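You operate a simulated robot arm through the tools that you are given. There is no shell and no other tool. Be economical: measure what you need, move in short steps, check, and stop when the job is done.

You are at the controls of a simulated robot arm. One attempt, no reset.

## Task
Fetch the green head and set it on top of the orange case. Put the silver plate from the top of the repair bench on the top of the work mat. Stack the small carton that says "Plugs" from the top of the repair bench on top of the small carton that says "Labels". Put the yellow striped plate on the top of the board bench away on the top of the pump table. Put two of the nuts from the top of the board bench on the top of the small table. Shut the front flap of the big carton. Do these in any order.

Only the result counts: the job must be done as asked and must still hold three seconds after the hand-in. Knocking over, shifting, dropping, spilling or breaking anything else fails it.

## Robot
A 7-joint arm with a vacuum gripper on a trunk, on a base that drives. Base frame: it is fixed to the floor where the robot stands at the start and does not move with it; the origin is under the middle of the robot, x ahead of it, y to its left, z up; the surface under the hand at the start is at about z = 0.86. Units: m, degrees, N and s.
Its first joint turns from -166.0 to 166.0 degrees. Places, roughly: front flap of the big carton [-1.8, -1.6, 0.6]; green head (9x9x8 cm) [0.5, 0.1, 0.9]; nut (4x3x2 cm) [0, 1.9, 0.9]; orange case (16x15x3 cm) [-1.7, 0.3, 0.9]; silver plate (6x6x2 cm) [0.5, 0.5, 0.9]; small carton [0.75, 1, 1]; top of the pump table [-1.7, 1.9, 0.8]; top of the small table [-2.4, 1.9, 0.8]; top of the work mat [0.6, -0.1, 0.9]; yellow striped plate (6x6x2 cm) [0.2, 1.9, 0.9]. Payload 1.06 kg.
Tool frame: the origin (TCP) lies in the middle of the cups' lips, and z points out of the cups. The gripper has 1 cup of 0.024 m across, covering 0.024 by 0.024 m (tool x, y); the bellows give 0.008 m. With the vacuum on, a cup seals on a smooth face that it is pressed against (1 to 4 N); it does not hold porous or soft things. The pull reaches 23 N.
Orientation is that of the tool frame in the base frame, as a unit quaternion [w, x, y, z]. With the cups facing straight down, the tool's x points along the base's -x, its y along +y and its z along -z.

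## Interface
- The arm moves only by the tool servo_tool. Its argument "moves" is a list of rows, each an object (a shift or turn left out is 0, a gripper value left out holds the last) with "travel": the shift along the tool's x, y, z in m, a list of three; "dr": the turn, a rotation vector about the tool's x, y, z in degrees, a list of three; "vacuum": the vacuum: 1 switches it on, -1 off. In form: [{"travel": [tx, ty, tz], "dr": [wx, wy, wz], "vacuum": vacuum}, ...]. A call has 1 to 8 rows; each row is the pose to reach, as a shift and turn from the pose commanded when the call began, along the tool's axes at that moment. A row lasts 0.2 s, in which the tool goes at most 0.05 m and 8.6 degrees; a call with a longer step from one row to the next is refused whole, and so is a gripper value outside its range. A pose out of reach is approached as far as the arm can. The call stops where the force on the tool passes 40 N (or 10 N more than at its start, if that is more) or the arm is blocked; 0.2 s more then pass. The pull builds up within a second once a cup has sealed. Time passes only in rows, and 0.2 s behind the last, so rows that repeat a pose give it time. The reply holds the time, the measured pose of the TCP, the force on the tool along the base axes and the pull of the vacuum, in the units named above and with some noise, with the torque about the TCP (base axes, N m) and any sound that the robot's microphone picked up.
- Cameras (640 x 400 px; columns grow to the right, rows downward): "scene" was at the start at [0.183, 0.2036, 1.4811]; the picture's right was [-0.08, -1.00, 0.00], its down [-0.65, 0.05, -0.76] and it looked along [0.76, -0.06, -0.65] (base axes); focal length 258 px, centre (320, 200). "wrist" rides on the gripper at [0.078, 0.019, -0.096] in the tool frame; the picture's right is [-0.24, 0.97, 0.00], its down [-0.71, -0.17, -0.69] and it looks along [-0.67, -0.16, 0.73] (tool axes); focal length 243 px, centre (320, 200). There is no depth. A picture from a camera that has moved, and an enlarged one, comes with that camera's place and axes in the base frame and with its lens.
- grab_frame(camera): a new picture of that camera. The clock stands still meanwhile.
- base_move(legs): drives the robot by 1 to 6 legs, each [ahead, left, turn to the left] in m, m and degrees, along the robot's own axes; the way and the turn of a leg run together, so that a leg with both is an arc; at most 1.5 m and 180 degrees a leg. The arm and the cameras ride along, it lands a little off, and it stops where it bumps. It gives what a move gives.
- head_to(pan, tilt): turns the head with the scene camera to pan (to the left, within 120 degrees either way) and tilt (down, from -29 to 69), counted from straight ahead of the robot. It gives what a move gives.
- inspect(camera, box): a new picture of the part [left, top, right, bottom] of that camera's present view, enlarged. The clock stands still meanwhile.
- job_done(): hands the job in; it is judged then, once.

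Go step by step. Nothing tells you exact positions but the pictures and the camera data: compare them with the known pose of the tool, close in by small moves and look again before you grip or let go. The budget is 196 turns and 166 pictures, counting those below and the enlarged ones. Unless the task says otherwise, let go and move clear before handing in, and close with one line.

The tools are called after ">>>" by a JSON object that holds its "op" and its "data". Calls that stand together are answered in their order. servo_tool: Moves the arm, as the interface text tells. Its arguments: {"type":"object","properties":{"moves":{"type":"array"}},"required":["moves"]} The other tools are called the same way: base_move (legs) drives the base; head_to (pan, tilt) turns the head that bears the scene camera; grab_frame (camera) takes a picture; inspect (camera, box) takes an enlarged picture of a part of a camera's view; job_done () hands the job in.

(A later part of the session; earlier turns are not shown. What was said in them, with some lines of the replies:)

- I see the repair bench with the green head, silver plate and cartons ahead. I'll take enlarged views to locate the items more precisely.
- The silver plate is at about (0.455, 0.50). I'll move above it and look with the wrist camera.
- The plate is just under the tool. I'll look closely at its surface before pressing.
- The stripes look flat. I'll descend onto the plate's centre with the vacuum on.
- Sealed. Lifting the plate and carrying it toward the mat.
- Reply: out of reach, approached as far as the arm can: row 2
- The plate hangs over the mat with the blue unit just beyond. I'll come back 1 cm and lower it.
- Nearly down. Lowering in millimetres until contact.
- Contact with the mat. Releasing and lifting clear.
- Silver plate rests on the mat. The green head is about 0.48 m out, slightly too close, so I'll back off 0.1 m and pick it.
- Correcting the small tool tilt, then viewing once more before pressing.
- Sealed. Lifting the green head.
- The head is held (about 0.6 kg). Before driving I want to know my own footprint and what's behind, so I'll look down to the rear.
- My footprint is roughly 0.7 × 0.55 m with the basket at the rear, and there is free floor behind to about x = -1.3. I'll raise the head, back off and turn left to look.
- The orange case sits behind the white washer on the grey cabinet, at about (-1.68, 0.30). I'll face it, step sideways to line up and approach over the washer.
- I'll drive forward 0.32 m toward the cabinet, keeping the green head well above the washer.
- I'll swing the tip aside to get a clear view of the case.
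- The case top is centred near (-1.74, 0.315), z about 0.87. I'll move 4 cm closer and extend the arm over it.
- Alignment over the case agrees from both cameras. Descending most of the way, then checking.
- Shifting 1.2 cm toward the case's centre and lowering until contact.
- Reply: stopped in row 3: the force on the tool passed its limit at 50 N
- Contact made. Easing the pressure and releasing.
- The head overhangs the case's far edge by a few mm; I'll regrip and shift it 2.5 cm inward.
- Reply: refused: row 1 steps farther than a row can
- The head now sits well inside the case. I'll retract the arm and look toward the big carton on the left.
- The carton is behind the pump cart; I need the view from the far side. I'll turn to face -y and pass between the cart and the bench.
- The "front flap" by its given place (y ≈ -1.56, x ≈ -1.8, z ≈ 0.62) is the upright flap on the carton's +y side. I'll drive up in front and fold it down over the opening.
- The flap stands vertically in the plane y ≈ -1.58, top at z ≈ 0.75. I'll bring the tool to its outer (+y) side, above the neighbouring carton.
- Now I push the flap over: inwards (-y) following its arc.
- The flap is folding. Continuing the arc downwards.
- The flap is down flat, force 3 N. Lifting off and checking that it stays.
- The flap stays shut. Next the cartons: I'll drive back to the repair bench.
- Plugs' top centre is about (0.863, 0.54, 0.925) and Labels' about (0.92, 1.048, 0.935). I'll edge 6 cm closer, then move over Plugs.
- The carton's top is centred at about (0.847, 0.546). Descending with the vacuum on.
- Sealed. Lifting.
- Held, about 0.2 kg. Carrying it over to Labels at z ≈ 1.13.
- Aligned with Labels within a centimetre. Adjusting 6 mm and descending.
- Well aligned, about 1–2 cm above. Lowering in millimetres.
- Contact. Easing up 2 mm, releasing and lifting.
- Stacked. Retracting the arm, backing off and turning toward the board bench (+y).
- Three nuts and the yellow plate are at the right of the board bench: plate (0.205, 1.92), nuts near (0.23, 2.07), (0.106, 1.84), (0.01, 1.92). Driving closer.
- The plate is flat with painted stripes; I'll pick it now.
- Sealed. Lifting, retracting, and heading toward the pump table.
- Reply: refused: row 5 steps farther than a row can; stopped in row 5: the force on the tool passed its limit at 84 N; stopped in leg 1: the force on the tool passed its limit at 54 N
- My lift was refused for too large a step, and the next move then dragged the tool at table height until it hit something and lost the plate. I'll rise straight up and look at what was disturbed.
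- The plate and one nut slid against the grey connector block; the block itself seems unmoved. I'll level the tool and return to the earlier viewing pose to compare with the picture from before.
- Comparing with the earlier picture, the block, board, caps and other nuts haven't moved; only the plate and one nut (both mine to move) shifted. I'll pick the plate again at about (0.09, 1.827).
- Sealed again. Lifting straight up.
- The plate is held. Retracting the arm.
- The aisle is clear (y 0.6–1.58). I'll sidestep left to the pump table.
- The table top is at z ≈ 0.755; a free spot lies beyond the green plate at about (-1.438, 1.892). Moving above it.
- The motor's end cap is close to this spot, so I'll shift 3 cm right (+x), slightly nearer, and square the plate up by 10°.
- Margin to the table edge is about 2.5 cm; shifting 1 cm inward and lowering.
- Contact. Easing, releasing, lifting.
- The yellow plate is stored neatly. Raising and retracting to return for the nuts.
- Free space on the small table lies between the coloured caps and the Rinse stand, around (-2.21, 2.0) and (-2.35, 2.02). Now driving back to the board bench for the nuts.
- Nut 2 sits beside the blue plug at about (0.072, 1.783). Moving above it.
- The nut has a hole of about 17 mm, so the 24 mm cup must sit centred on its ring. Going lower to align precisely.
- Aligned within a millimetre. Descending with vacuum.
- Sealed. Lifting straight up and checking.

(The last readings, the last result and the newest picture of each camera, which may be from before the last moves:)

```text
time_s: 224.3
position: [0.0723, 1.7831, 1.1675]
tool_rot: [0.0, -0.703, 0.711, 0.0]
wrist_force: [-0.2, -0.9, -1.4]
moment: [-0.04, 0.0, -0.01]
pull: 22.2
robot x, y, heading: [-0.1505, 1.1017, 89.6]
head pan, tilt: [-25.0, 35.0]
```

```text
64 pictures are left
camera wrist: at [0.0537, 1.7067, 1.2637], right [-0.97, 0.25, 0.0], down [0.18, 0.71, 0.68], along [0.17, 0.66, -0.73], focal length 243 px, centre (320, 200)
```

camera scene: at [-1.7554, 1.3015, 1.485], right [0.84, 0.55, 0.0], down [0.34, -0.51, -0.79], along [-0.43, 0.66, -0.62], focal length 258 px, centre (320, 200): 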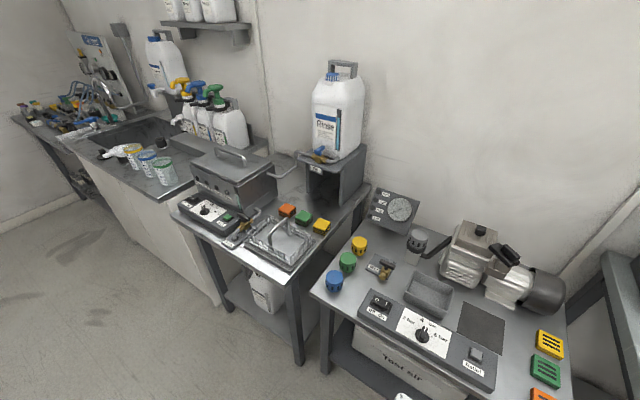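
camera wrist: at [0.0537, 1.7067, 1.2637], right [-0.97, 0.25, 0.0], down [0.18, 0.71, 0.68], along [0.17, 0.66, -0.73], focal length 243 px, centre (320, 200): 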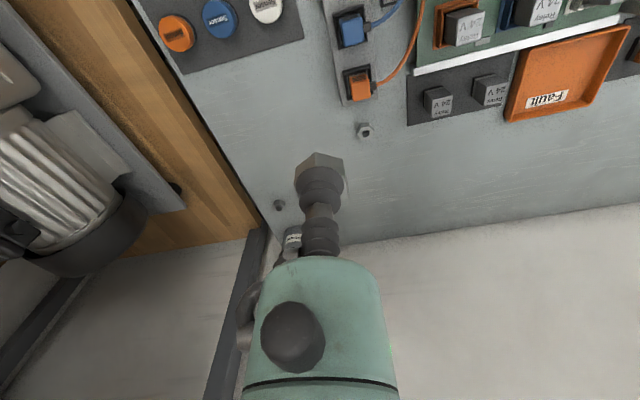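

Nut held. Retracting.

>>> {"op": "servo_tool", "data": {"moves": [{"travel": [0.015, 0.04, 0]}, {"travel": [0.03, 0.08, 0]}, {"travel": [0.045, 0.12, 0]}, {"travel": [0.06, 0.16, 0]}, {"travel": [0.075, 0.2, 0]}, {"travel": [0.09, 0.22, 0]}]}}

>>> {"op": "base_move", "data": {"legs": [[-0.02, 1.3, 0.5], [0, 0.7, 0]]}}

>>> {"op": "head_to", "data": {"pan": 0, "tilt": 38}}

>>> {"op": "grab_frame", "data": {"camera": "scene"}}

>>> {"op": "grab_frame", "data": {"camera": "wrist"}}

```text
time_s: 225.7
position: [-0.1485, 1.6965, 1.1694]
tool_rot: [0.0, -0.703, 0.711, -0.001]
wrist_force: [-0.2, -0.3, 0.0]
moment: [0.02, -0.02, 0.01]
pull: 22.9
robot x, y, heading: [-0.1485, 1.1018, 89.6]
head pan, tilt: [-25.0, 35.0]
```

```text
time_s: 235.7
position: [-2.1546, 1.683, 1.1692]
tool_rot: [0.0, 0.709, -0.706, 0.001]
wrist_force: [0.0, 0.1, -0.7]
moment: [-0.01, -0.02, 0.01]
pull: 22.7
robot x, y, heading: [-2.1468, 1.0848, 90.5]
head pan, tilt: [-25.0, 35.0]
```

```text
time_s: 236.6
position: [-2.1553, 1.6839, 1.1684]
tool_rot: [0.0, 0.709, -0.705, 0.0]
wrist_force: [-0.2, 0.4, -0.4]
moment: [-0.01, 0.01, -0.01]
pull: 23.0
robot x, y, heading: [-2.1486, 1.085, 90.4]
head pan, tilt: [0.0, 38.0]
```

```text
63 pictures are left
camera scene: at [-2.3602, 1.2706, 1.485], right [1.0, 0.01, 0.0], down [0.0, -0.62, -0.79], along [-0.01, 0.79, -0.62], focal length 258 px, centre (320, 200)
```

scene: 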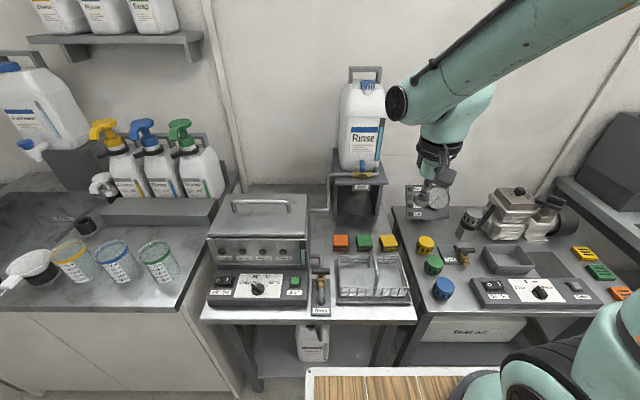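

```text
62 pictures are left
camera wrist: at [-2.1732, 1.6054, 1.2651], right [-0.97, 0.23, 0.0], down [0.17, 0.71, 0.69], along [0.16, 0.67, -0.73], focal length 243 px, centre (320, 200)
```

wrist: 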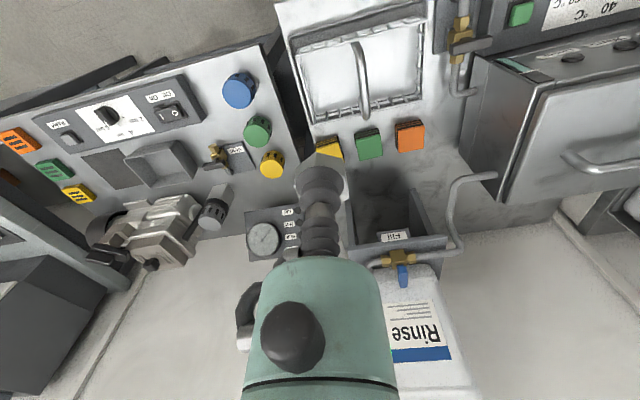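

>>> {"op": "inspect", "data": {"camera": "scene", "box": [290, 170, 430, 320]}}

>>> {"op": "inspect", "data": {"camera": "wrist", "box": [280, 80, 480, 240]}}

```text
2.67 times, centred on (360, 245) of scene
camera zoom: at [-2.3602, 1.2706, 1.485], right [1.0, 0.01, 0.0], down [0.0, -0.62, -0.79], along [-0.01, 0.79, -0.62], focal length 689 px, centre (213, 80)
```

zoom: 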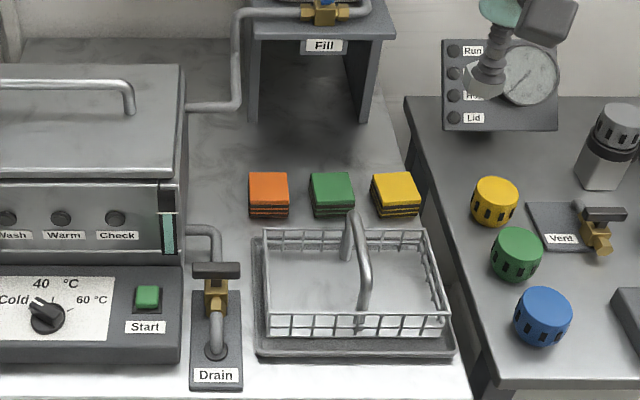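

```text
2.50 times, centred on (380, 160) of wrist
camera zoom: at [-2.1732, 1.6054, 1.2651], right [-0.97, 0.23, 0.0], down [0.17, 0.71, 0.69], along [0.16, 0.67, -0.73], focal length 606 px, centre (170, 300)
```

zoom: 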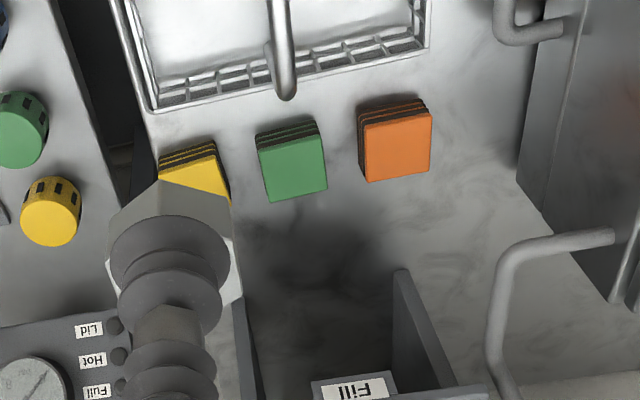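

I'm weighing spots on the small table; the Rinse valve overhangs the back strip, so let me check the front strip and right side closely.

>>> {"op": "inspect", "data": {"camera": "scene", "box": [190, 270, 430, 340]}}

>>> {"op": "inspect", "data": {"camera": "scene", "box": [320, 150, 430, 250]}}

```text
2.67 times, centred on (310, 305) of scene
camera zoom: at [-2.3602, 1.2706, 1.485], right [1.0, 0.01, 0.0], down [0.0, -0.62, -0.79], along [-0.01, 0.79, -0.62], focal length 689 px, centre (347, -80)
```

zoom: 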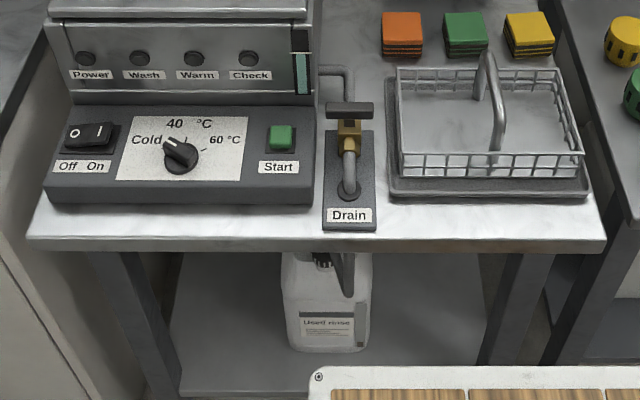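

```text
4.00 times, centred on (375, 200) of scene
camera zoom: at [-2.3602, 1.2706, 1.485], right [1.0, 0.01, 0.0], down [0.0, -0.62, -0.79], along [-0.01, 0.79, -0.62], focal length 1034 px, centre (100, 200)
```

zoom: 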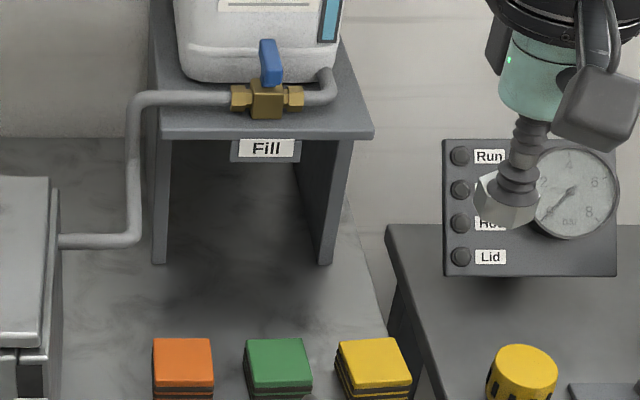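

The stand's front is at y ≈ 2.09 and the caps end at y ≈ 1.94, so there is a 15 cm free strip. I'll place the nut at about (-2.15, 1.985).

>>> {"op": "servo_tool", "data": {"moves": [{"travel": [-0.045, 0, 0]}, {"travel": [-0.09, 0, 0]}, {"travel": [-0.135, 0, 0]}, {"travel": [-0.18, -0.003, 0]}, {"travel": [-0.225, -0.006, 0]}, {"travel": [-0.27, -0.006, 0]}, {"travel": [-0.301, -0.006, 0]}, {"travel": [-0.301, -0.006, 0.04]}]}}

>>> {"op": "servo_tool", "data": {"moves": [{"travel": [0, 0, 0.045]}, {"travel": [0, 0, 0.09]}, {"travel": [0, 0, 0.135]}, {"travel": [0, 0, 0.18]}, {"travel": [0, 0, 0.225]}, {"travel": [0, 0, 0.27]}, {"travel": [0, 0, 0.27]}]}}

>>> {"op": "inspect", "data": {"camera": "scene", "box": [320, 150, 430, 250]}}

>>> {"op": "grab_frame", "data": {"camera": "wrist"}}

```text
time_s: 238.4
position: [-2.1497, 1.9844, 1.1278]
tool_rot: [-0.001, 0.709, -0.705, 0.001]
wrist_force: [-0.3, -1.0, -0.4]
moment: [0.04, 0.01, 0.0]
pull: 22.8
robot x, y, heading: [-2.1489, 1.0863, 90.4]
head pan, tilt: [0.0, 38.0]
```

```text
time_s: 239.2
position: [-2.1471, 1.988, 1.0065]
tool_rot: [-0.007, 0.709, -0.705, -0.007]
wrist_force: [-1.4, 1.2, 25.8]
moment: [0.08, 0.02, -0.01]
pull: 22.4
robot x, y, heading: [-2.1496, 1.0842, 90.7]
head pan, tilt: [0.0, 38.0]
stopped in row 4: the force on the tool passed its limit at 85 N (the readings are from after the stop); the commanded pose is now the measured one
```

```text
4.00 times, centred on (375, 200) of scene
camera zoom: at [-2.3604, 1.2695, 1.4851], right [1.0, 0.01, 0.0], down [0.01, -0.62, -0.79], along [-0.01, 0.79, -0.62], focal length 1034 px, centre (100, 200)
```

zoom: 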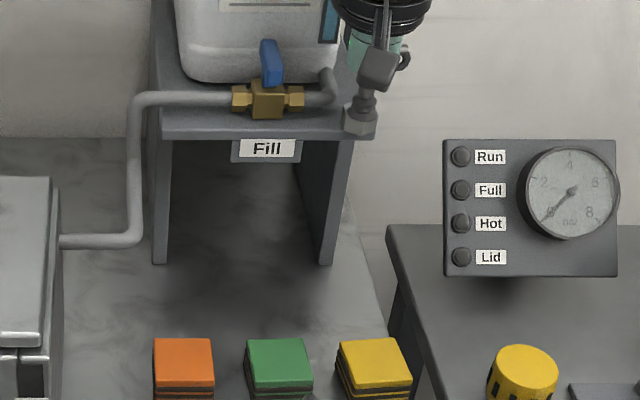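

```text
56 pictures are left
camera wrist: at [-2.1666, 1.9092, 1.1018], right [-0.97, 0.23, 0.0], down [0.17, 0.7, 0.7], along [0.16, 0.68, -0.72], focal length 243 px, centre (320, 200)
```

wrist: 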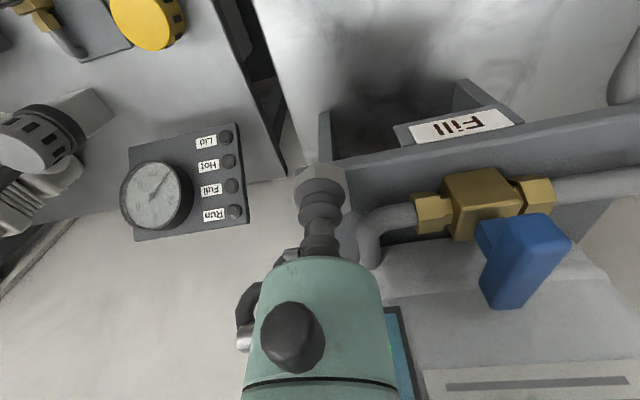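

The stand's platform turned out to be nearer and higher (z ≈ 0.985, front y ≈ 2.0); the nut touched it, nothing seems displaced. I'll rise and recompute: table top z ≈ 0.84, free strip y ≈ 1.86–2.0.

>>> {"op": "servo_tool", "data": {"moves": [{"travel": [0, 0, -0.01]}, {"travel": [0, 0, -0.03]}, {"travel": [0, 0, -0.07], "dr": [0, 1.15, 0]}, {"travel": [0, 0, -0.11], "dr": [0, 1.15, 0]}, {"travel": [0, 0, -0.14], "dr": [0, 1.15, 0]}, {"travel": [0.04, 0.01, -0.14], "dr": [0, 1.15, 0]}, {"travel": [0.064, 0.017, -0.14], "dr": [0, 1.15, 0]}]}}

>>> {"op": "grab_frame", "data": {"camera": "scene"}}

>>> {"op": "grab_frame", "data": {"camera": "wrist"}}

```text
time_s: 240.8
position: [-2.1636, 1.9203, 1.1417]
tool_rot: [0.003, 0.709, -0.706, 0.003]
wrist_force: [0.5, -0.1, -0.8]
moment: [0.02, 0.0, -0.01]
pull: 22.9
robot x, y, heading: [-2.1473, 1.085, 90.3]
head pan, tilt: [0.0, 38.0]
```

```text
55 pictures are left
camera scene: at [-2.3602, 1.271, 1.485], right [1.0, 0.01, 0.0], down [0.0, -0.62, -0.79], along [-0.01, 0.79, -0.62], focal length 258 px, centre (320, 200)
```

scene: 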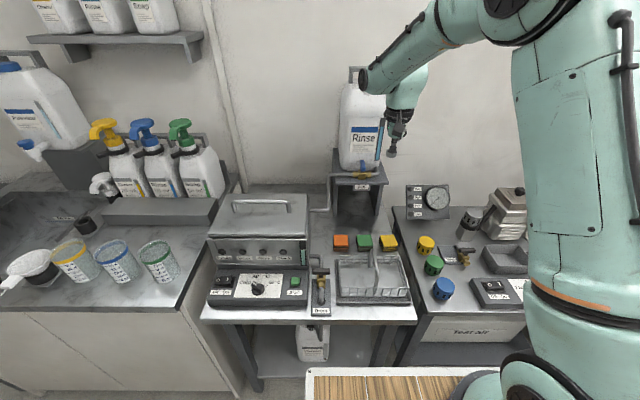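

```text
54 pictures are left
camera wrist: at [-2.1819, 1.8442, 1.2384], right [-0.97, 0.23, 0.0], down [0.17, 0.72, 0.68], along [0.16, 0.66, -0.73], focal length 243 px, centre (320, 200)
```

wrist: 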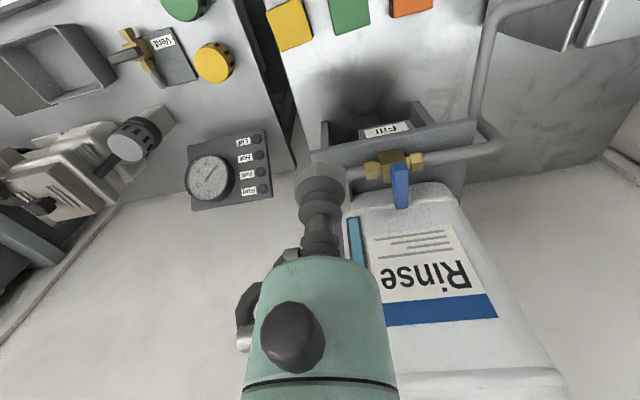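

Re-triangulating: caps' top z ≈ 0.83 with back edge y ≈ 1.907, table z ≈ 0.79, platform front y ≈ 1.995. I'll aim at (-2.14, 1.94) and lean the wrist 8° back, away from the platform.

>>> {"op": "servo_tool", "data": {"moves": [{"travel": [-0.01, -0.012, 0], "dr": [0, -4, 0]}, {"travel": [-0.0197, -0.0236, 0], "dr": [0, -8.5, 0]}, {"travel": [-0.0197, -0.0236, 0.045], "dr": [0, -8.5, 0]}, {"travel": [-0.0197, -0.0236, 0.09], "dr": [0, -8.5, 0]}, {"travel": [-0.0197, -0.0236, 0.13], "dr": [0, -8.5, 0]}, {"travel": [-0.0197, -0.0236, 0.17], "dr": [0, -8.5, 0]}, {"travel": [-0.0197, -0.0236, 0.2], "dr": [0, -8.5, 0]}, {"travel": [-0.0197, -0.0236, 0.2], "dr": [0, -8.5, 0]}]}}

>>> {"op": "inspect", "data": {"camera": "scene", "box": [310, 130, 440, 260]}}

>>> {"op": "grab_frame", "data": {"camera": "wrist"}}

```text
time_s: 242.6
position: [-2.1406, 1.9403, 0.9414]
tool_rot: [-0.05, 0.707, -0.704, -0.049]
wrist_force: [0.3, 0.7, -0.4]
moment: [0.0, 0.01, -0.01]
pull: 23.2
robot x, y, heading: [-2.145, 1.0863, 90.6]
head pan, tilt: [0.0, 38.0]
```

```text
3.08 times, centred on (375, 195) of scene
camera zoom: at [-2.3603, 1.2705, 1.485], right [1.0, 0.01, 0.0], down [0.01, -0.62, -0.79], along [-0.01, 0.79, -0.62], focal length 795 px, centre (151, 215)
```

zoom: 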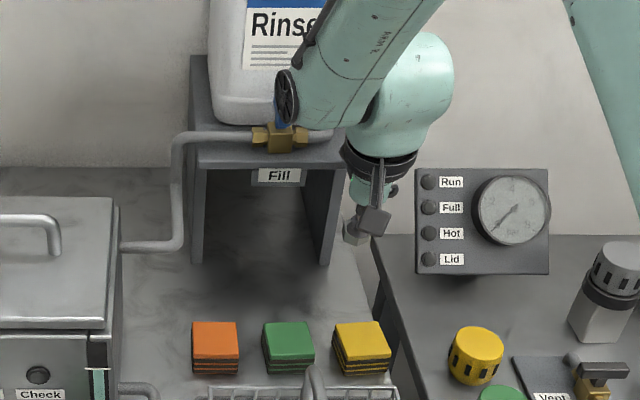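

```text
52 pictures are left
camera wrist: at [-2.1581, 1.8506, 1.0262], right [-0.97, 0.23, 0.03], down [0.17, 0.61, 0.78], along [0.16, 0.76, -0.63], focal length 243 px, centre (320, 200)
```

wrist: 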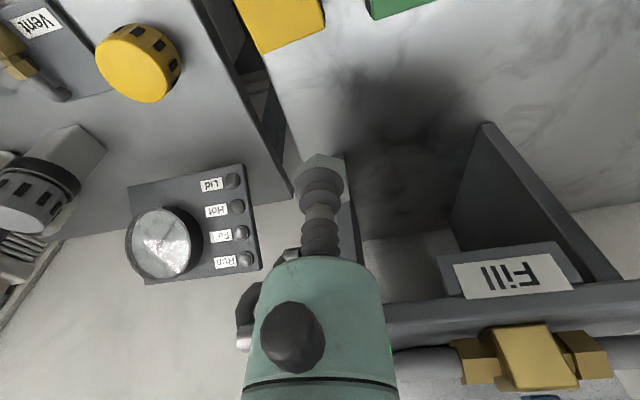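

Clear of the platform, with the table edge 5 cm away. Descending vertically.

>>> {"op": "servo_tool", "data": {"moves": [{"travel": [0.0056, 0, 0.0396]}, {"travel": [0.0111, 0, 0.0792]}, {"travel": [0.0146, 0, 0.104]}, {"travel": [0.016, 0, 0.114]}, {"travel": [0.0167, 0, 0.119]}, {"travel": [0.0167, 0, 0.119]}]}}

>>> {"op": "inspect", "data": {"camera": "scene", "box": [310, 130, 440, 260]}}

>>> {"op": "grab_frame", "data": {"camera": "wrist"}}

```text
time_s: 244.0
position: [-2.1403, 1.9402, 0.821]
tool_rot: [-0.05, 0.707, -0.704, -0.048]
wrist_force: [0.3, -0.1, -0.6]
moment: [0.0, -0.03, 0.0]
pull: 22.5
robot x, y, heading: [-2.1479, 1.085, 90.4]
head pan, tilt: [0.0, 38.0]
```

```text
3.08 times, centred on (375, 195) of scene
camera zoom: at [-2.3603, 1.2706, 1.485], right [1.0, 0.01, 0.0], down [0.01, -0.62, -0.79], along [-0.01, 0.79, -0.62], focal length 795 px, centre (151, 215)
```

zoom: 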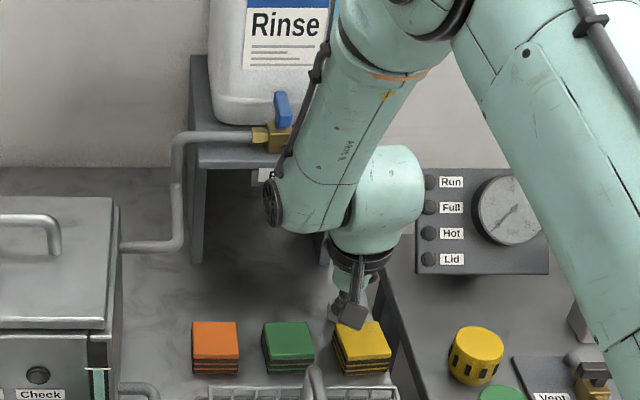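

```text
50 pictures are left
camera wrist: at [-2.1584, 1.8499, 0.9065], right [-0.97, 0.23, 0.03], down [0.17, 0.61, 0.78], along [0.16, 0.76, -0.63], focal length 243 px, centre (320, 200)
```

wrist: 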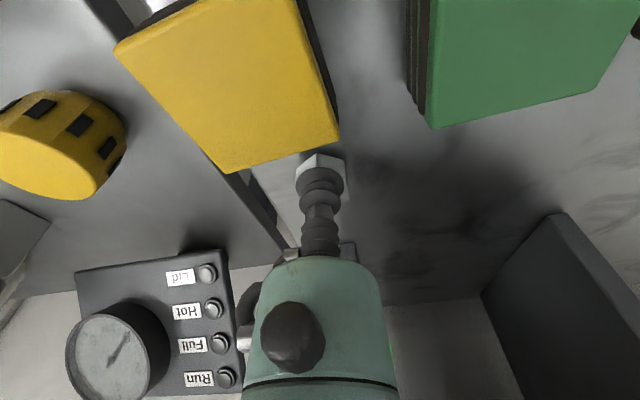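

Good gap to the yellow cap (about 1 cm). Lowering gently to contact.

>>> {"op": "servo_tool", "data": {"moves": [{"travel": [0.0007, 0, 0.005]}, {"travel": [0.0014, 0, 0.01]}, {"travel": [0.0018, 0, 0.013]}, {"travel": [0.0021, 0, 0.015]}, {"travel": [0.0021, 0, 0.015]}]}}

```text
time_s: 245.2
position: [-2.1403, 1.9408, 0.8078]
tool_rot: [-0.05, 0.707, -0.704, -0.05]
wrist_force: [-0.6, 7.9, 22.4]
moment: [-0.13, 0.04, -0.02]
pull: 23.0
robot x, y, heading: [-2.1489, 1.0847, 90.6]
head pan, tilt: [0.0, 38.0]
```

Contact. Easing up 2 mm and releasing; the nut settles flat.

>>> {"op": "servo_tool", "data": {"moves": [{"travel": [0, 0, -0.002]}, {"travel": [0, 0, -0.002], "vacuum": -1}, {"travel": [0, 0, -0.002]}, {"travel": [0, 0, -0.002]}, {"travel": [0, 0, -0.002]}, {"travel": [-0.001, 0, -0.01]}, {"travel": [-0.006, 0, -0.04]}, {"travel": [-0.011, 0, -0.08]}]}}

>>> {"op": "grab_frame", "data": {"camera": "wrist"}}

```text
time_s: 247.0
position: [-2.1401, 1.9386, 0.8882]
tool_rot: [-0.049, 0.707, -0.704, -0.048]
wrist_force: [0.5, 0.5, 0.2]
moment: [-0.04, 0.02, -0.01]
pull: 0.1
robot x, y, heading: [-2.1456, 1.0856, 90.6]
head pan, tilt: [0.0, 38.0]
```

```text
49 pictures are left
camera wrist: at [-2.1583, 1.8487, 0.9735], right [-0.97, 0.23, 0.03], down [0.17, 0.61, 0.78], along [0.16, 0.76, -0.63], focal length 243 px, centre (320, 200)
```

wrist: 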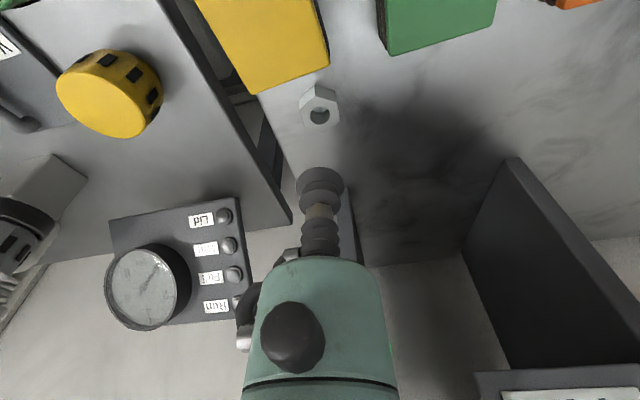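

Nut 1 is on the small table. Rising and retracting, levelling the tool.

>>> {"op": "servo_tool", "data": {"moves": [{"travel": [-0.006, 0, -0.045]}, {"travel": [-0.0125, 0, -0.09]}, {"travel": [-0.019, 0, -0.135]}, {"travel": [-0.025, 0, -0.18]}, {"travel": [-0.0315, 0, -0.225]}, {"travel": [-0.038, 0, -0.27]}, {"travel": [0.002, 0, -0.283], "dr": [0, 4, 0]}, {"travel": [0.042, 0, -0.29], "dr": [0, 8, 0]}]}}

>>> {"op": "servo_tool", "data": {"moves": [{"travel": [0.04, 0, 0]}, {"travel": [0.08, 0, 0]}, {"travel": [0.12, 0, 0]}, {"travel": [0.16, 0, 0]}]}}

>>> {"op": "grab_frame", "data": {"camera": "scene"}}

```text
time_s: 248.8
position: [-2.1406, 1.8587, 1.1674]
tool_rot: [0.0, 0.709, -0.705, 0.0]
wrist_force: [0.2, 0.6, -0.8]
moment: [0.01, 0.01, -0.01]
pull: 0.1
robot x, y, heading: [-2.1452, 1.0836, 90.2]
head pan, tilt: [0.0, 38.0]
```

```text
time_s: 249.8
position: [-2.1414, 1.6954, 1.1673]
tool_rot: [-0.001, 0.709, -0.705, 0.002]
wrist_force: [0.8, 0.8, -0.4]
moment: [-0.02, 0.01, -0.01]
pull: 0.0
robot x, y, heading: [-2.1473, 1.0861, 90.5]
head pan, tilt: [0.0, 38.0]
```

```text
48 pictures are left
camera scene: at [-2.3604, 1.2712, 1.4849], right [1.0, 0.01, 0.0], down [0.01, -0.62, -0.79], along [-0.01, 0.79, -0.62], focal length 258 px, centre (320, 200)
```

scene: 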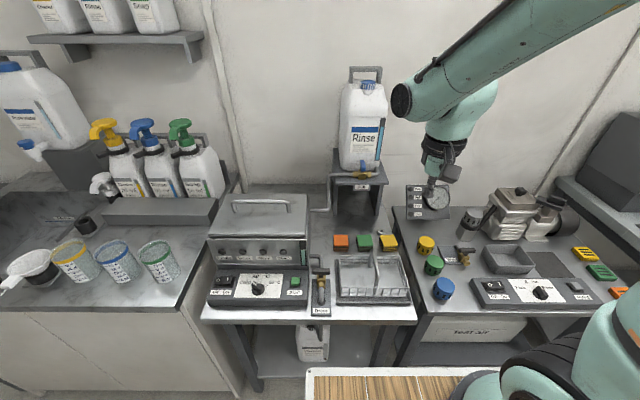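

Everything else is unchanged. Driving back for the second nut.

>>> {"op": "base_move", "data": {"legs": [[0, -1.4, -0.3], [0, -0.6, 0]]}}

>>> {"op": "grab_frame", "data": {"camera": "wrist"}}

```text
time_s: 259.7
position: [-0.1746, 1.7432, 1.1681]
tool_rot: [0.0, 0.716, -0.698, 0.0]
wrist_force: [-0.2, 0.6, 0.1]
moment: [-0.01, 0.0, -0.02]
pull: 0.1
robot x, y, heading: [-0.1645, 1.1332, 91.8]
head pan, tilt: [0.0, 38.0]
```

```text
47 pictures are left
camera wrist: at [-0.1909, 1.6666, 1.2645], right [-0.98, 0.21, 0.0], down [0.15, 0.71, 0.69], along [0.14, 0.67, -0.73], focal length 243 px, centre (320, 200)
```

wrist: 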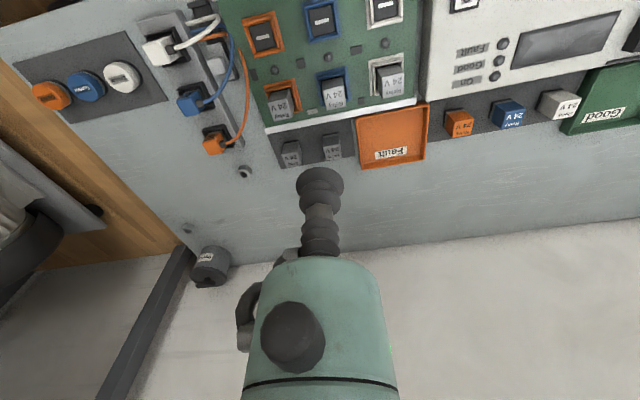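

>>> {"op": "servo_tool", "data": {"moves": [{"travel": [-0.03, -0.035, 0]}, {"travel": [-0.06, -0.07, 0]}, {"travel": [-0.09, -0.105, 0]}, {"travel": [-0.12, -0.14, 0]}, {"travel": [-0.15, -0.175, 0]}, {"travel": [-0.171, -0.1944, 0.02]}, {"travel": [-0.171, -0.1944, 0.065]}, {"travel": [-0.171, -0.1944, 0.11]}]}}

>>> {"op": "servo_tool", "data": {"moves": [{"travel": [0, 0, 0.045]}, {"travel": [0, 0, 0.09]}, {"travel": [0, 0, 0.1]}, {"travel": [0, 0, 0.1]}]}}

>>> {"op": "inspect", "data": {"camera": "wrist", "box": [220, 70, 420, 230]}}

```text
time_s: 261.5
position: [0.0164, 1.92, 1.059]
tool_rot: [-0.001, 0.717, -0.697, 0.002]
wrist_force: [-0.5, 0.3, 0.8]
moment: [0.0, 0.01, 0.02]
pull: 0.0
robot x, y, heading: [-0.1656, 1.1362, 91.9]
head pan, tilt: [0.0, 38.0]
```

```text
time_s: 262.5
position: [0.016, 1.9203, 0.957]
tool_rot: [0.0, 0.717, -0.697, 0.001]
wrist_force: [-0.3, 0.9, 0.9]
moment: [0.04, 0.0, -0.01]
pull: 0.1
robot x, y, heading: [-0.1658, 1.1346, 92.1]
head pan, tilt: [0.0, 38.0]
```

```text
2.50 times, centred on (320, 150) of wrist
camera zoom: at [-0.0002, 1.8422, 1.0542], right [-0.98, 0.21, 0.0], down [0.15, 0.71, 0.69], along [0.14, 0.67, -0.73], focal length 606 px, centre (320, 325)
```

zoom: 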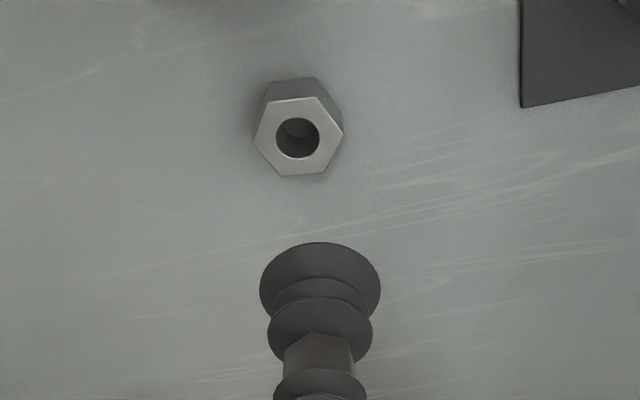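

>>> {"op": "servo_tool", "data": {"moves": [{"travel": [-0.0083, -0.0092, 0.02]}, {"travel": [-0.0083, -0.0092, 0.045]}, {"travel": [-0.0083, -0.0092, 0.05]}, {"travel": [-0.0083, -0.0092, 0.05]}]}}

>>> {"op": "inspect", "data": {"camera": "wrist", "box": [240, 90, 400, 230]}}

```text
time_s: 263.5
position: [0.0258, 1.9282, 0.9076]
tool_rot: [-0.001, 0.716, -0.698, 0.001]
wrist_force: [-0.6, 0.3, 0.2]
moment: [-0.01, 0.03, -0.01]
pull: 0.0
robot x, y, heading: [-0.1641, 1.1319, 91.8]
head pan, tilt: [0.0, 38.0]
```

```text
2.86 times, centred on (320, 160) of wrist
camera zoom: at [0.0085, 1.851, 1.0041], right [-0.98, 0.21, 0.0], down [0.15, 0.71, 0.69], along [0.14, 0.67, -0.73], focal length 693 px, centre (320, 314)
```

zoom: 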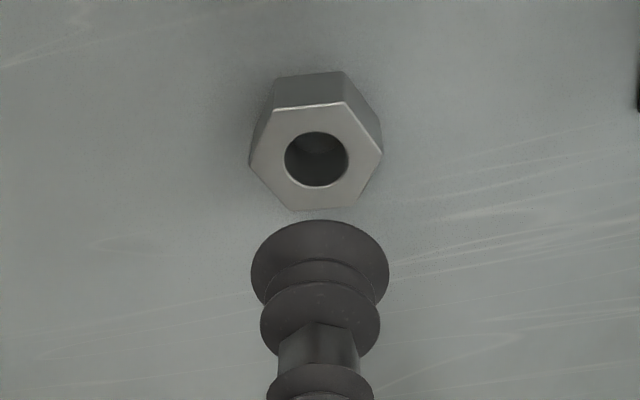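

Aligned within a millimetre. Picking.

>>> {"op": "servo_tool", "data": {"moves": [{"travel": [0, 0, 0.02], "vacuum": 1}, {"travel": [0, 0, 0.03]}, {"travel": [0, 0, 0.034]}, {"travel": [0, 0, 0.037]}, {"travel": [0, 0, 0.039]}, {"travel": [0, 0, 0.039]}]}}

```text
time_s: 264.9
position: [0.0251, 1.9301, 0.8699]
tool_rot: [0.0, 0.717, -0.697, 0.001]
wrist_force: [-0.2, 0.4, 0.3]
moment: [0.0, 0.01, -0.01]
pull: 22.5
robot x, y, heading: [-0.1642, 1.13, 91.7]
head pan, tilt: [0.0, 38.0]
```

Sealed. Lifting.

>>> {"op": "servo_tool", "data": {"moves": [{"travel": [0, 0, 0]}, {"travel": [0, 0, -0.02]}, {"travel": [0, 0, -0.06]}, {"travel": [0, 0, -0.1]}, {"travel": [0, 0, -0.15]}, {"travel": [0, 0, -0.2]}, {"travel": [0, 0, -0.25]}, {"travel": [0, 0, -0.3]}]}}

>>> {"op": "grab_frame", "data": {"camera": "wrist"}}

```text
time_s: 266.7
position: [0.0239, 1.9281, 1.1683]
tool_rot: [0.0, 0.717, -0.697, 0.001]
wrist_force: [1.0, -1.0, -1.7]
moment: [-0.01, -0.02, -0.01]
pull: 22.4
robot x, y, heading: [-0.1644, 1.1329, 91.6]
head pan, tilt: [0.0, 38.0]
```

```text
44 pictures are left
camera wrist: at [0.0076, 1.8509, 1.2647], right [-0.98, 0.21, 0.0], down [0.15, 0.71, 0.68], along [0.14, 0.67, -0.73], focal length 243 px, centre (320, 200)
```

wrist: 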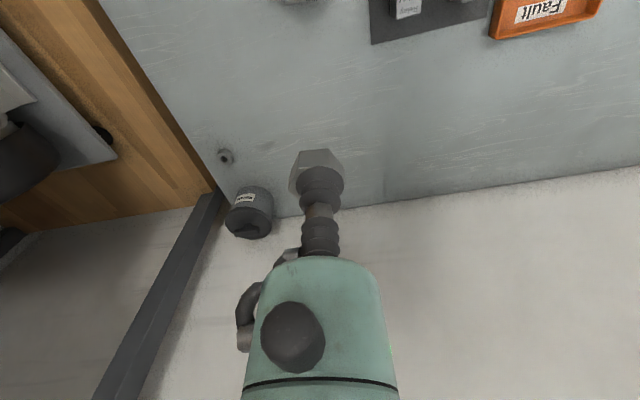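

>>> {"op": "servo_tool", "data": {"moves": [{"travel": [0.032, 0.028, 0]}, {"travel": [0.064, 0.056, 0]}, {"travel": [0.096, 0.084, 0]}, {"travel": [0.128, 0.112, 0]}, {"travel": [0.16, 0.14, 0]}, {"travel": [0.192, 0.168, 0]}, {"travel": [0.223, 0.196, 0]}]}}

>>> {"op": "base_move", "data": {"legs": [[-0.04, 0, -1.7], [-0.01, 1.3, 0], [0, 0.7, 0]]}}

>>> {"op": "inspect", "data": {"camera": "scene", "box": [310, 130, 440, 260]}}

>>> {"op": "grab_frame", "data": {"camera": "wrist"}}

```text
time_s: 268.3
position: [-0.1665, 1.6997, 1.1686]
tool_rot: [-0.001, 0.717, -0.697, 0.0]
wrist_force: [0.1, 0.5, -0.3]
moment: [0.0, -0.01, -0.03]
pull: 23.3
robot x, y, heading: [-0.1673, 1.1324, 91.6]
head pan, tilt: [0.0, 38.0]
```

```text
time_s: 278.7
position: [-2.1155, 1.6764, 1.1691]
tool_rot: [0.001, -0.694, 0.72, 0.0]
wrist_force: [0.1, 0.0, -1.0]
moment: [-0.02, 0.04, 0.03]
pull: 22.6
robot x, y, heading: [-2.1519, 1.1112, 88.3]
head pan, tilt: [0.0, 38.0]
```

```text
3.08 times, centred on (375, 195) of scene
camera zoom: at [-2.3549, 1.305, 1.485], right [1.0, -0.03, 0.0], down [-0.02, -0.62, -0.79], along [0.02, 0.79, -0.62], focal length 795 px, centre (151, 215)
```

zoom: 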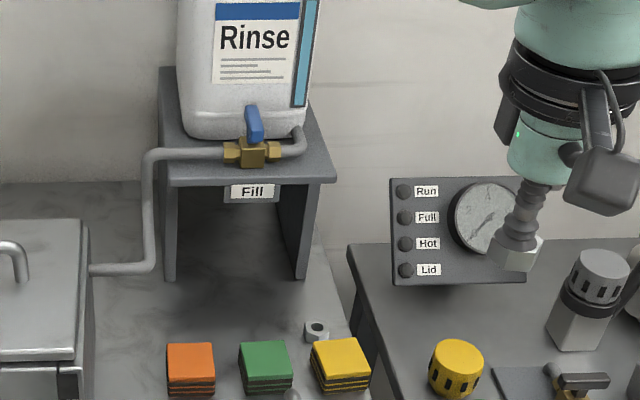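

```text
42 pictures are left
camera wrist: at [-2.1372, 1.5997, 1.2664], right [-0.96, 0.27, 0.0], down [0.19, 0.7, 0.69], along [0.19, 0.66, -0.73], focal length 243 px, centre (320, 200)
```

wrist: 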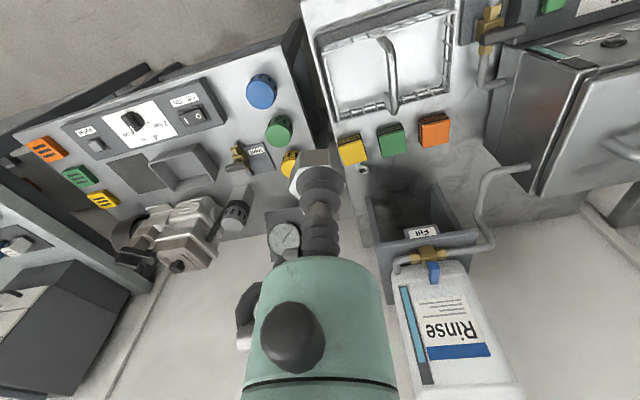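

Nut 1 rests at (-2.145, 1.945). Nut 2 goes 6.5 cm to its left, at (-2.205, 1.94), with the same leaned-back approach.

>>> {"op": "servo_tool", "data": {"moves": [{"travel": [-0.04, 0.015, 0]}, {"travel": [-0.08, 0.03, 0]}, {"travel": [-0.12, 0.045, 0]}, {"travel": [-0.16, 0.06, 0], "dr": [0, -2, 0]}, {"travel": [-0.2, 0.075, 0], "dr": [-0.2, -5, 0]}, {"travel": [-0.24, 0.09, 0], "dr": [-0.3, -8, 0]}, {"travel": [-0.2603, 0.0993, 0], "dr": [-0.3, -8, 0]}, {"travel": [-0.2603, 0.0993, 0], "dr": [-0.3, -8, 0]}]}}

>>> {"op": "inspect", "data": {"camera": "scene", "box": [310, 100, 440, 260]}}

>>> {"op": "grab_frame", "data": {"camera": "wrist"}}

```text
time_s: 280.5
position: [-2.2074, 1.9392, 1.168]
tool_rot: [0.049, -0.693, 0.718, 0.05]
wrist_force: [-0.5, 0.2, -0.5]
moment: [0.03, -0.02, -0.01]
pull: 22.8
robot x, y, heading: [-2.1496, 1.1099, 88.0]
head pan, tilt: [0.0, 38.0]
```

```text
2.50 times, centred on (375, 180) of scene
camera zoom: at [-2.3548, 1.3049, 1.485], right [1.0, -0.03, 0.0], down [-0.02, -0.62, -0.79], along [0.02, 0.79, -0.62], focal length 646 px, centre (182, 250)
```

zoom: 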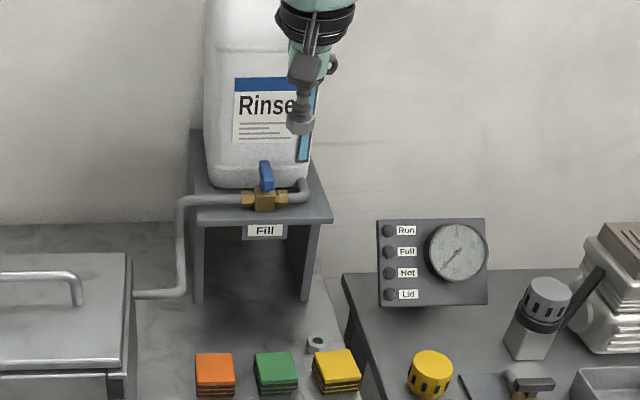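

```text
40 pictures are left
camera wrist: at [-2.2282, 1.8497, 1.2536], right [-0.96, 0.27, 0.04], down [0.19, 0.6, 0.78], along [0.18, 0.76, -0.63], focal length 243 px, centre (320, 200)
```

wrist: 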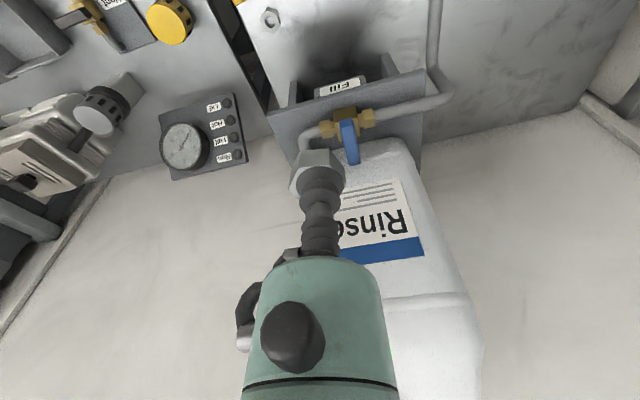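

Positions confirm: platform front y ≈ 2.0, valve y ≈ 2.0. Descending vertically to z ≈ 0.85.

>>> {"op": "servo_tool", "data": {"moves": [{"travel": [0.006, 0, 0.042]}, {"travel": [0.012, 0, 0.084]}, {"travel": [0.018, 0, 0.126]}, {"travel": [0.024, 0, 0.168]}, {"travel": [0.03, 0, 0.21]}, {"travel": [0.0355, 0, 0.252]}, {"travel": [0.0415, 0, 0.294]}, {"travel": [0.0445, 0, 0.315]}]}}

>>> {"op": "grab_frame", "data": {"camera": "wrist"}}

>>> {"op": "inspect", "data": {"camera": "scene", "box": [310, 100, 440, 260]}}

```text
time_s: 282.3
position: [-2.2078, 1.9401, 0.8531]
tool_rot: [0.05, -0.694, 0.717, 0.05]
wrist_force: [-0.1, -0.7, -0.7]
moment: [-0.04, 0.01, -0.02]
pull: 23.2
robot x, y, heading: [-2.1506, 1.1084, 88.2]
head pan, tilt: [0.0, 38.0]
```

```text
39 pictures are left
camera wrist: at [-2.2292, 1.8504, 0.9374], right [-0.96, 0.27, 0.03], down [0.19, 0.6, 0.78], along [0.18, 0.76, -0.63], focal length 243 px, centre (320, 200)
```

wrist: 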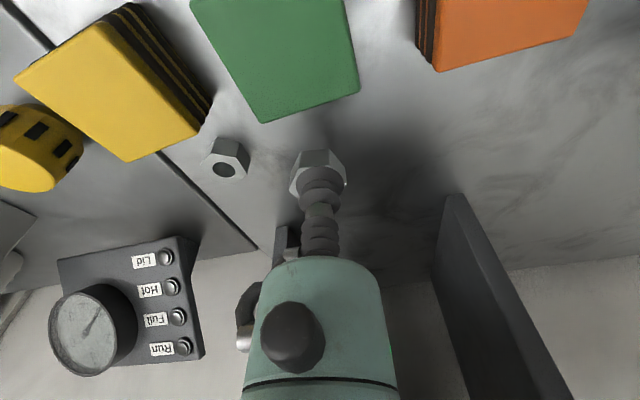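

```text
2.50 times, centred on (375, 180) of scene
camera zoom: at [-2.3548, 1.3048, 1.485], right [1.0, -0.03, 0.0], down [-0.02, -0.62, -0.79], along [0.02, 0.79, -0.62], focal length 646 px, centre (182, 250)
```

zoom: 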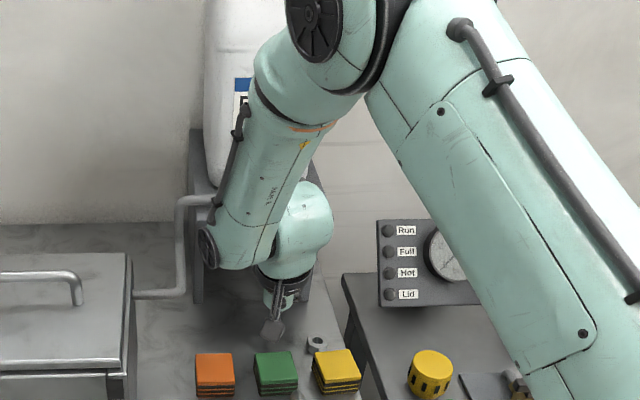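

All clear. Lowering to contact.

>>> {"op": "servo_tool", "data": {"moves": [{"travel": [0.0035, 0, 0.025]}, {"travel": [0.005, 0, 0.035]}, {"travel": [0.0056, 0, 0.04]}, {"travel": [0.006, 0, 0.0425]}, {"travel": [0.0062, 0, 0.0445]}, {"travel": [0.0062, 0, 0.0445]}]}}

```text
time_s: 283.7
position: [-2.2084, 1.9394, 0.8077]
tool_rot: [0.05, -0.693, 0.717, 0.051]
wrist_force: [-1.0, 10.6, 27.5]
moment: [-0.32, -0.04, -0.06]
pull: 23.2
robot x, y, heading: [-2.1481, 1.1135, 88.1]
head pan, tilt: [0.0, 38.0]
```

Contact. Easing, releasing and rising.

>>> {"op": "servo_tool", "data": {"moves": [{"travel": [0, 0, -0.002]}, {"travel": [0, 0, -0.002], "vacuum": -1}, {"travel": [0, 0, -0.002]}, {"travel": [0, 0, -0.002]}, {"travel": [0, 0, -0.002]}, {"travel": [-0.0014, 0, -0.01]}, {"travel": [-0.0056, 0, -0.04]}, {"travel": [-0.0112, 0, -0.08]}]}}

>>> {"op": "grab_frame", "data": {"camera": "wrist"}}

```text
time_s: 285.5
position: [-2.2081, 1.9407, 0.8879]
tool_rot: [0.049, -0.693, 0.718, 0.049]
wrist_force: [-0.7, -1.0, -0.1]
moment: [0.01, 0.02, -0.02]
pull: 0.0
robot x, y, heading: [-2.1483, 1.1127, 88.1]
head pan, tilt: [0.0, 38.0]
```

```text
37 pictures are left
camera wrist: at [-2.2294, 1.8521, 0.9727], right [-0.96, 0.27, 0.03], down [0.19, 0.6, 0.78], along [0.19, 0.75, -0.63], focal length 243 px, centre (320, 200)
```

wrist: 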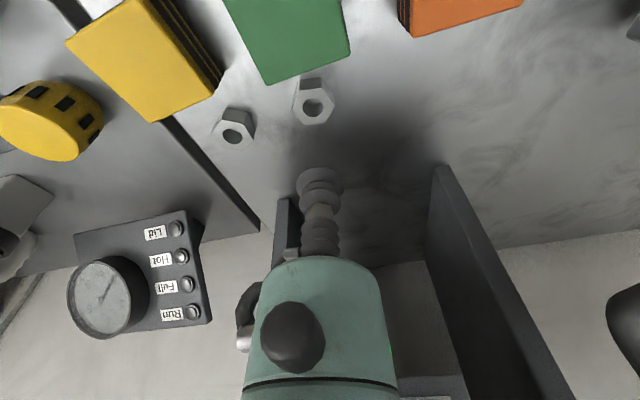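

Both nuts rest on the small table. Rising and retracting the arm.

>>> {"op": "servo_tool", "data": {"moves": [{"travel": [-0.006, 0, -0.045]}, {"travel": [-0.0125, 0, -0.09]}, {"travel": [-0.019, 0, -0.135]}, {"travel": [-0.025, 0, -0.18]}, {"travel": [-0.0315, 0, -0.225]}, {"travel": [-0.038, 0, -0.27]}, {"travel": [0.002, 0, -0.283], "dr": [0, 4, 0]}, {"travel": [0.042, 0, -0.29], "dr": [0, 8, 0]}]}}

>>> {"op": "servo_tool", "data": {"moves": [{"travel": [0.04, 0, 0]}, {"travel": [0.08, 0, 0]}, {"travel": [0.12, 0, 0]}, {"travel": [0.16, 0, 0]}]}}

>>> {"op": "grab_frame", "data": {"camera": "scene"}}

>>> {"op": "head_to", "data": {"pan": -90, "tilt": 25}}

>>> {"op": "grab_frame", "data": {"camera": "scene"}}

>>> {"op": "head_to", "data": {"pan": -120, "tilt": 35}}

>>> {"op": "grab_frame", "data": {"camera": "scene"}}

```text
time_s: 287.3
position: [-2.2086, 1.8587, 1.1694]
tool_rot: [-0.002, -0.695, 0.719, 0.0]
wrist_force: [0.1, 0.4, 0.5]
moment: [-0.01, -0.01, 0.01]
pull: 0.1
robot x, y, heading: [-2.1467, 1.1099, 88.1]
head pan, tilt: [0.0, 38.0]
```

```text
time_s: 288.3
position: [-2.2162, 1.6993, 1.1676]
tool_rot: [-0.001, -0.696, 0.718, 0.001]
wrist_force: [-1.0, 0.4, -0.4]
moment: [-0.03, -0.02, 0.04]
pull: 0.1
robot x, y, heading: [-2.1485, 1.1097, 88.2]
head pan, tilt: [0.0, 38.0]
```

```text
36 pictures are left
camera scene: at [-2.355, 1.3056, 1.4849], right [1.0, -0.03, 0.0], down [-0.02, -0.62, -0.79], along [0.02, 0.79, -0.62], focal length 258 px, centre (320, 200)
```

scene: 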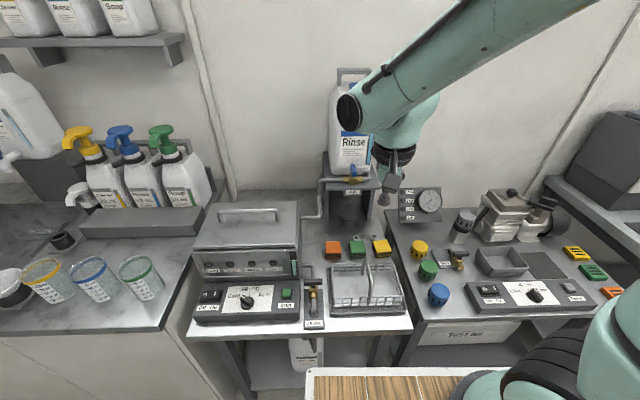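

```text
time_s: 289.9
position: [-2.2154, 1.6983, 1.1671]
tool_rot: [-0.001, -0.695, 0.719, 0.002]
wrist_force: [0.4, 1.1, -0.8]
moment: [-0.01, -0.01, 0.0]
pull: 0.1
robot x, y, heading: [-2.1485, 1.1138, 88.4]
head pan, tilt: [-90.0, 25.0]
```

```text
35 pictures are left
camera scene: at [-2.2654, 1.2159, 1.5053], right [-0.03, -1.0, 0.0], down [-0.42, 0.01, -0.91], along [0.91, -0.03, -0.42], focal length 258 px, centre (320, 200)
```

scene: 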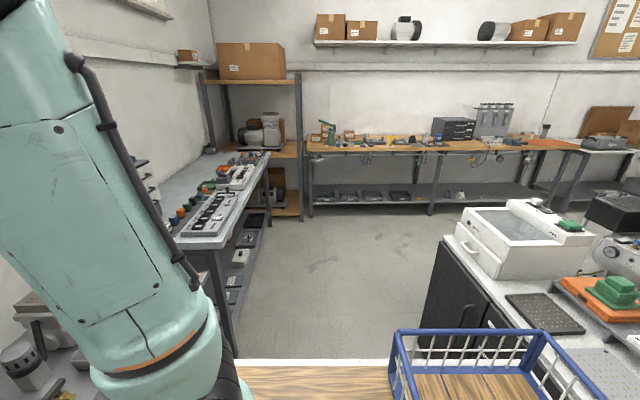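

```text
time_s: 290.9
position: [-2.2156, 1.6988, 1.1674]
tool_rot: [-0.001, -0.695, 0.719, 0.001]
wrist_force: [-0.1, -0.2, -0.2]
moment: [0.01, -0.02, 0.01]
pull: 0.0
robot x, y, heading: [-2.1478, 1.1117, 88.4]
head pan, tilt: [-120.0, 35.0]
```

```text
34 pictures are left
camera scene: at [-2.2826, 1.1724, 1.4896], right [-0.53, -0.85, 0.0], down [-0.49, 0.3, -0.82], along [0.7, -0.43, -0.57], focal length 258 px, centre (320, 200)
```

scene: 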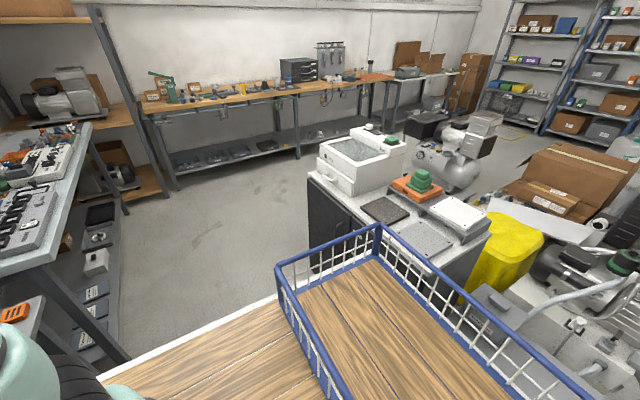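

The head is on the case. I'll zoom in on the big carton and the repair bench for a final check.

>>> {"op": "inspect", "data": {"camera": "scene", "box": [480, 130, 640, 250]}}

>>> {"op": "inspect", "data": {"camera": "scene", "box": [130, 50, 330, 130]}}

>>> {"op": "inspect", "data": {"camera": "scene", "box": [0, 100, 100, 280]}}

```text
3.33 times, centred on (560, 190) of scene
camera zoom: at [-2.2826, 1.1724, 1.4896], right [-0.53, -0.85, 0.0], down [-0.49, 0.3, -0.82], along [0.7, -0.43, -0.57], focal length 861 px, centre (-480, 233)
```

zoom: 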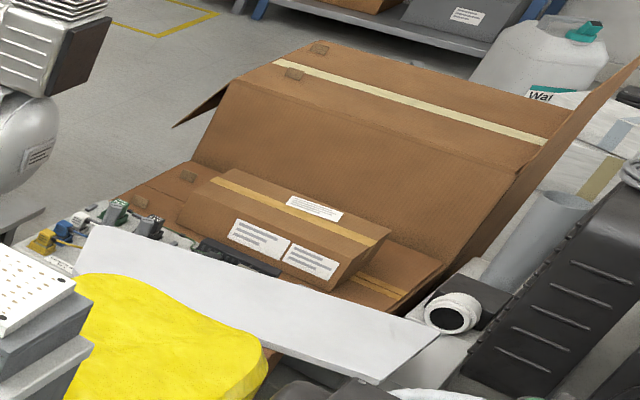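

```text
3.20 times, centred on (230, 90) of scene
camera zoom: at [-2.2826, 1.1724, 1.4896], right [-0.53, -0.85, 0.0], down [-0.49, 0.3, -0.82], along [0.7, -0.43, -0.57], focal length 827 px, centre (608, 552)
```

zoom: 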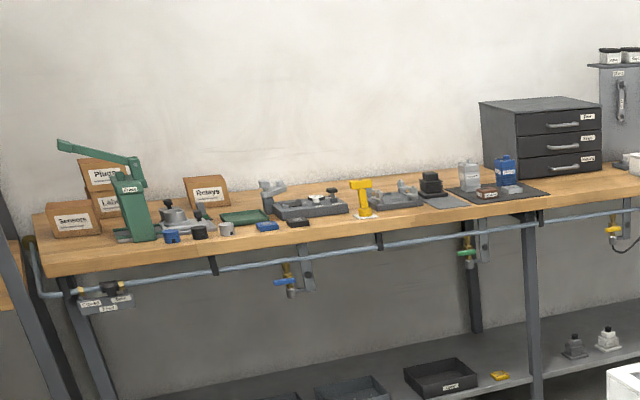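

```text
2.22 times, centred on (50, 190) of scene
camera zoom: at [-2.2826, 1.1724, 1.4896], right [-0.53, -0.85, 0.0], down [-0.49, 0.3, -0.82], along [0.7, -0.43, -0.57], focal length 574 px, centre (920, 222)
```

zoom: 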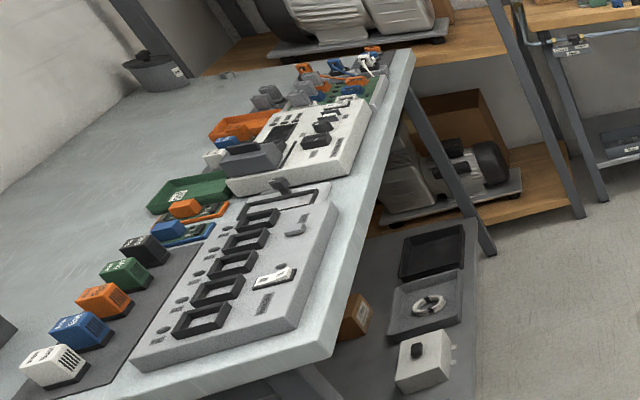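

All six jobs check out in the pictures: head on the case, silver plate on the mat, Plugs on Labels, yellow plate on the pump table, two nuts on the small table, front flap flat. The hand is empty and clear, so I'm handing in.

>>> {"op": "job_done", "data": {}}

```text
The job is handed in.
```

All six tasks were done and the job is handed in. In the last pictures I saw nothing else moved, though the tool twice hit something: once while dragging the yellow plate and one nut across the board bench (both since moved where asked), and once when a nut pressed on the edge of the Rinse stand.
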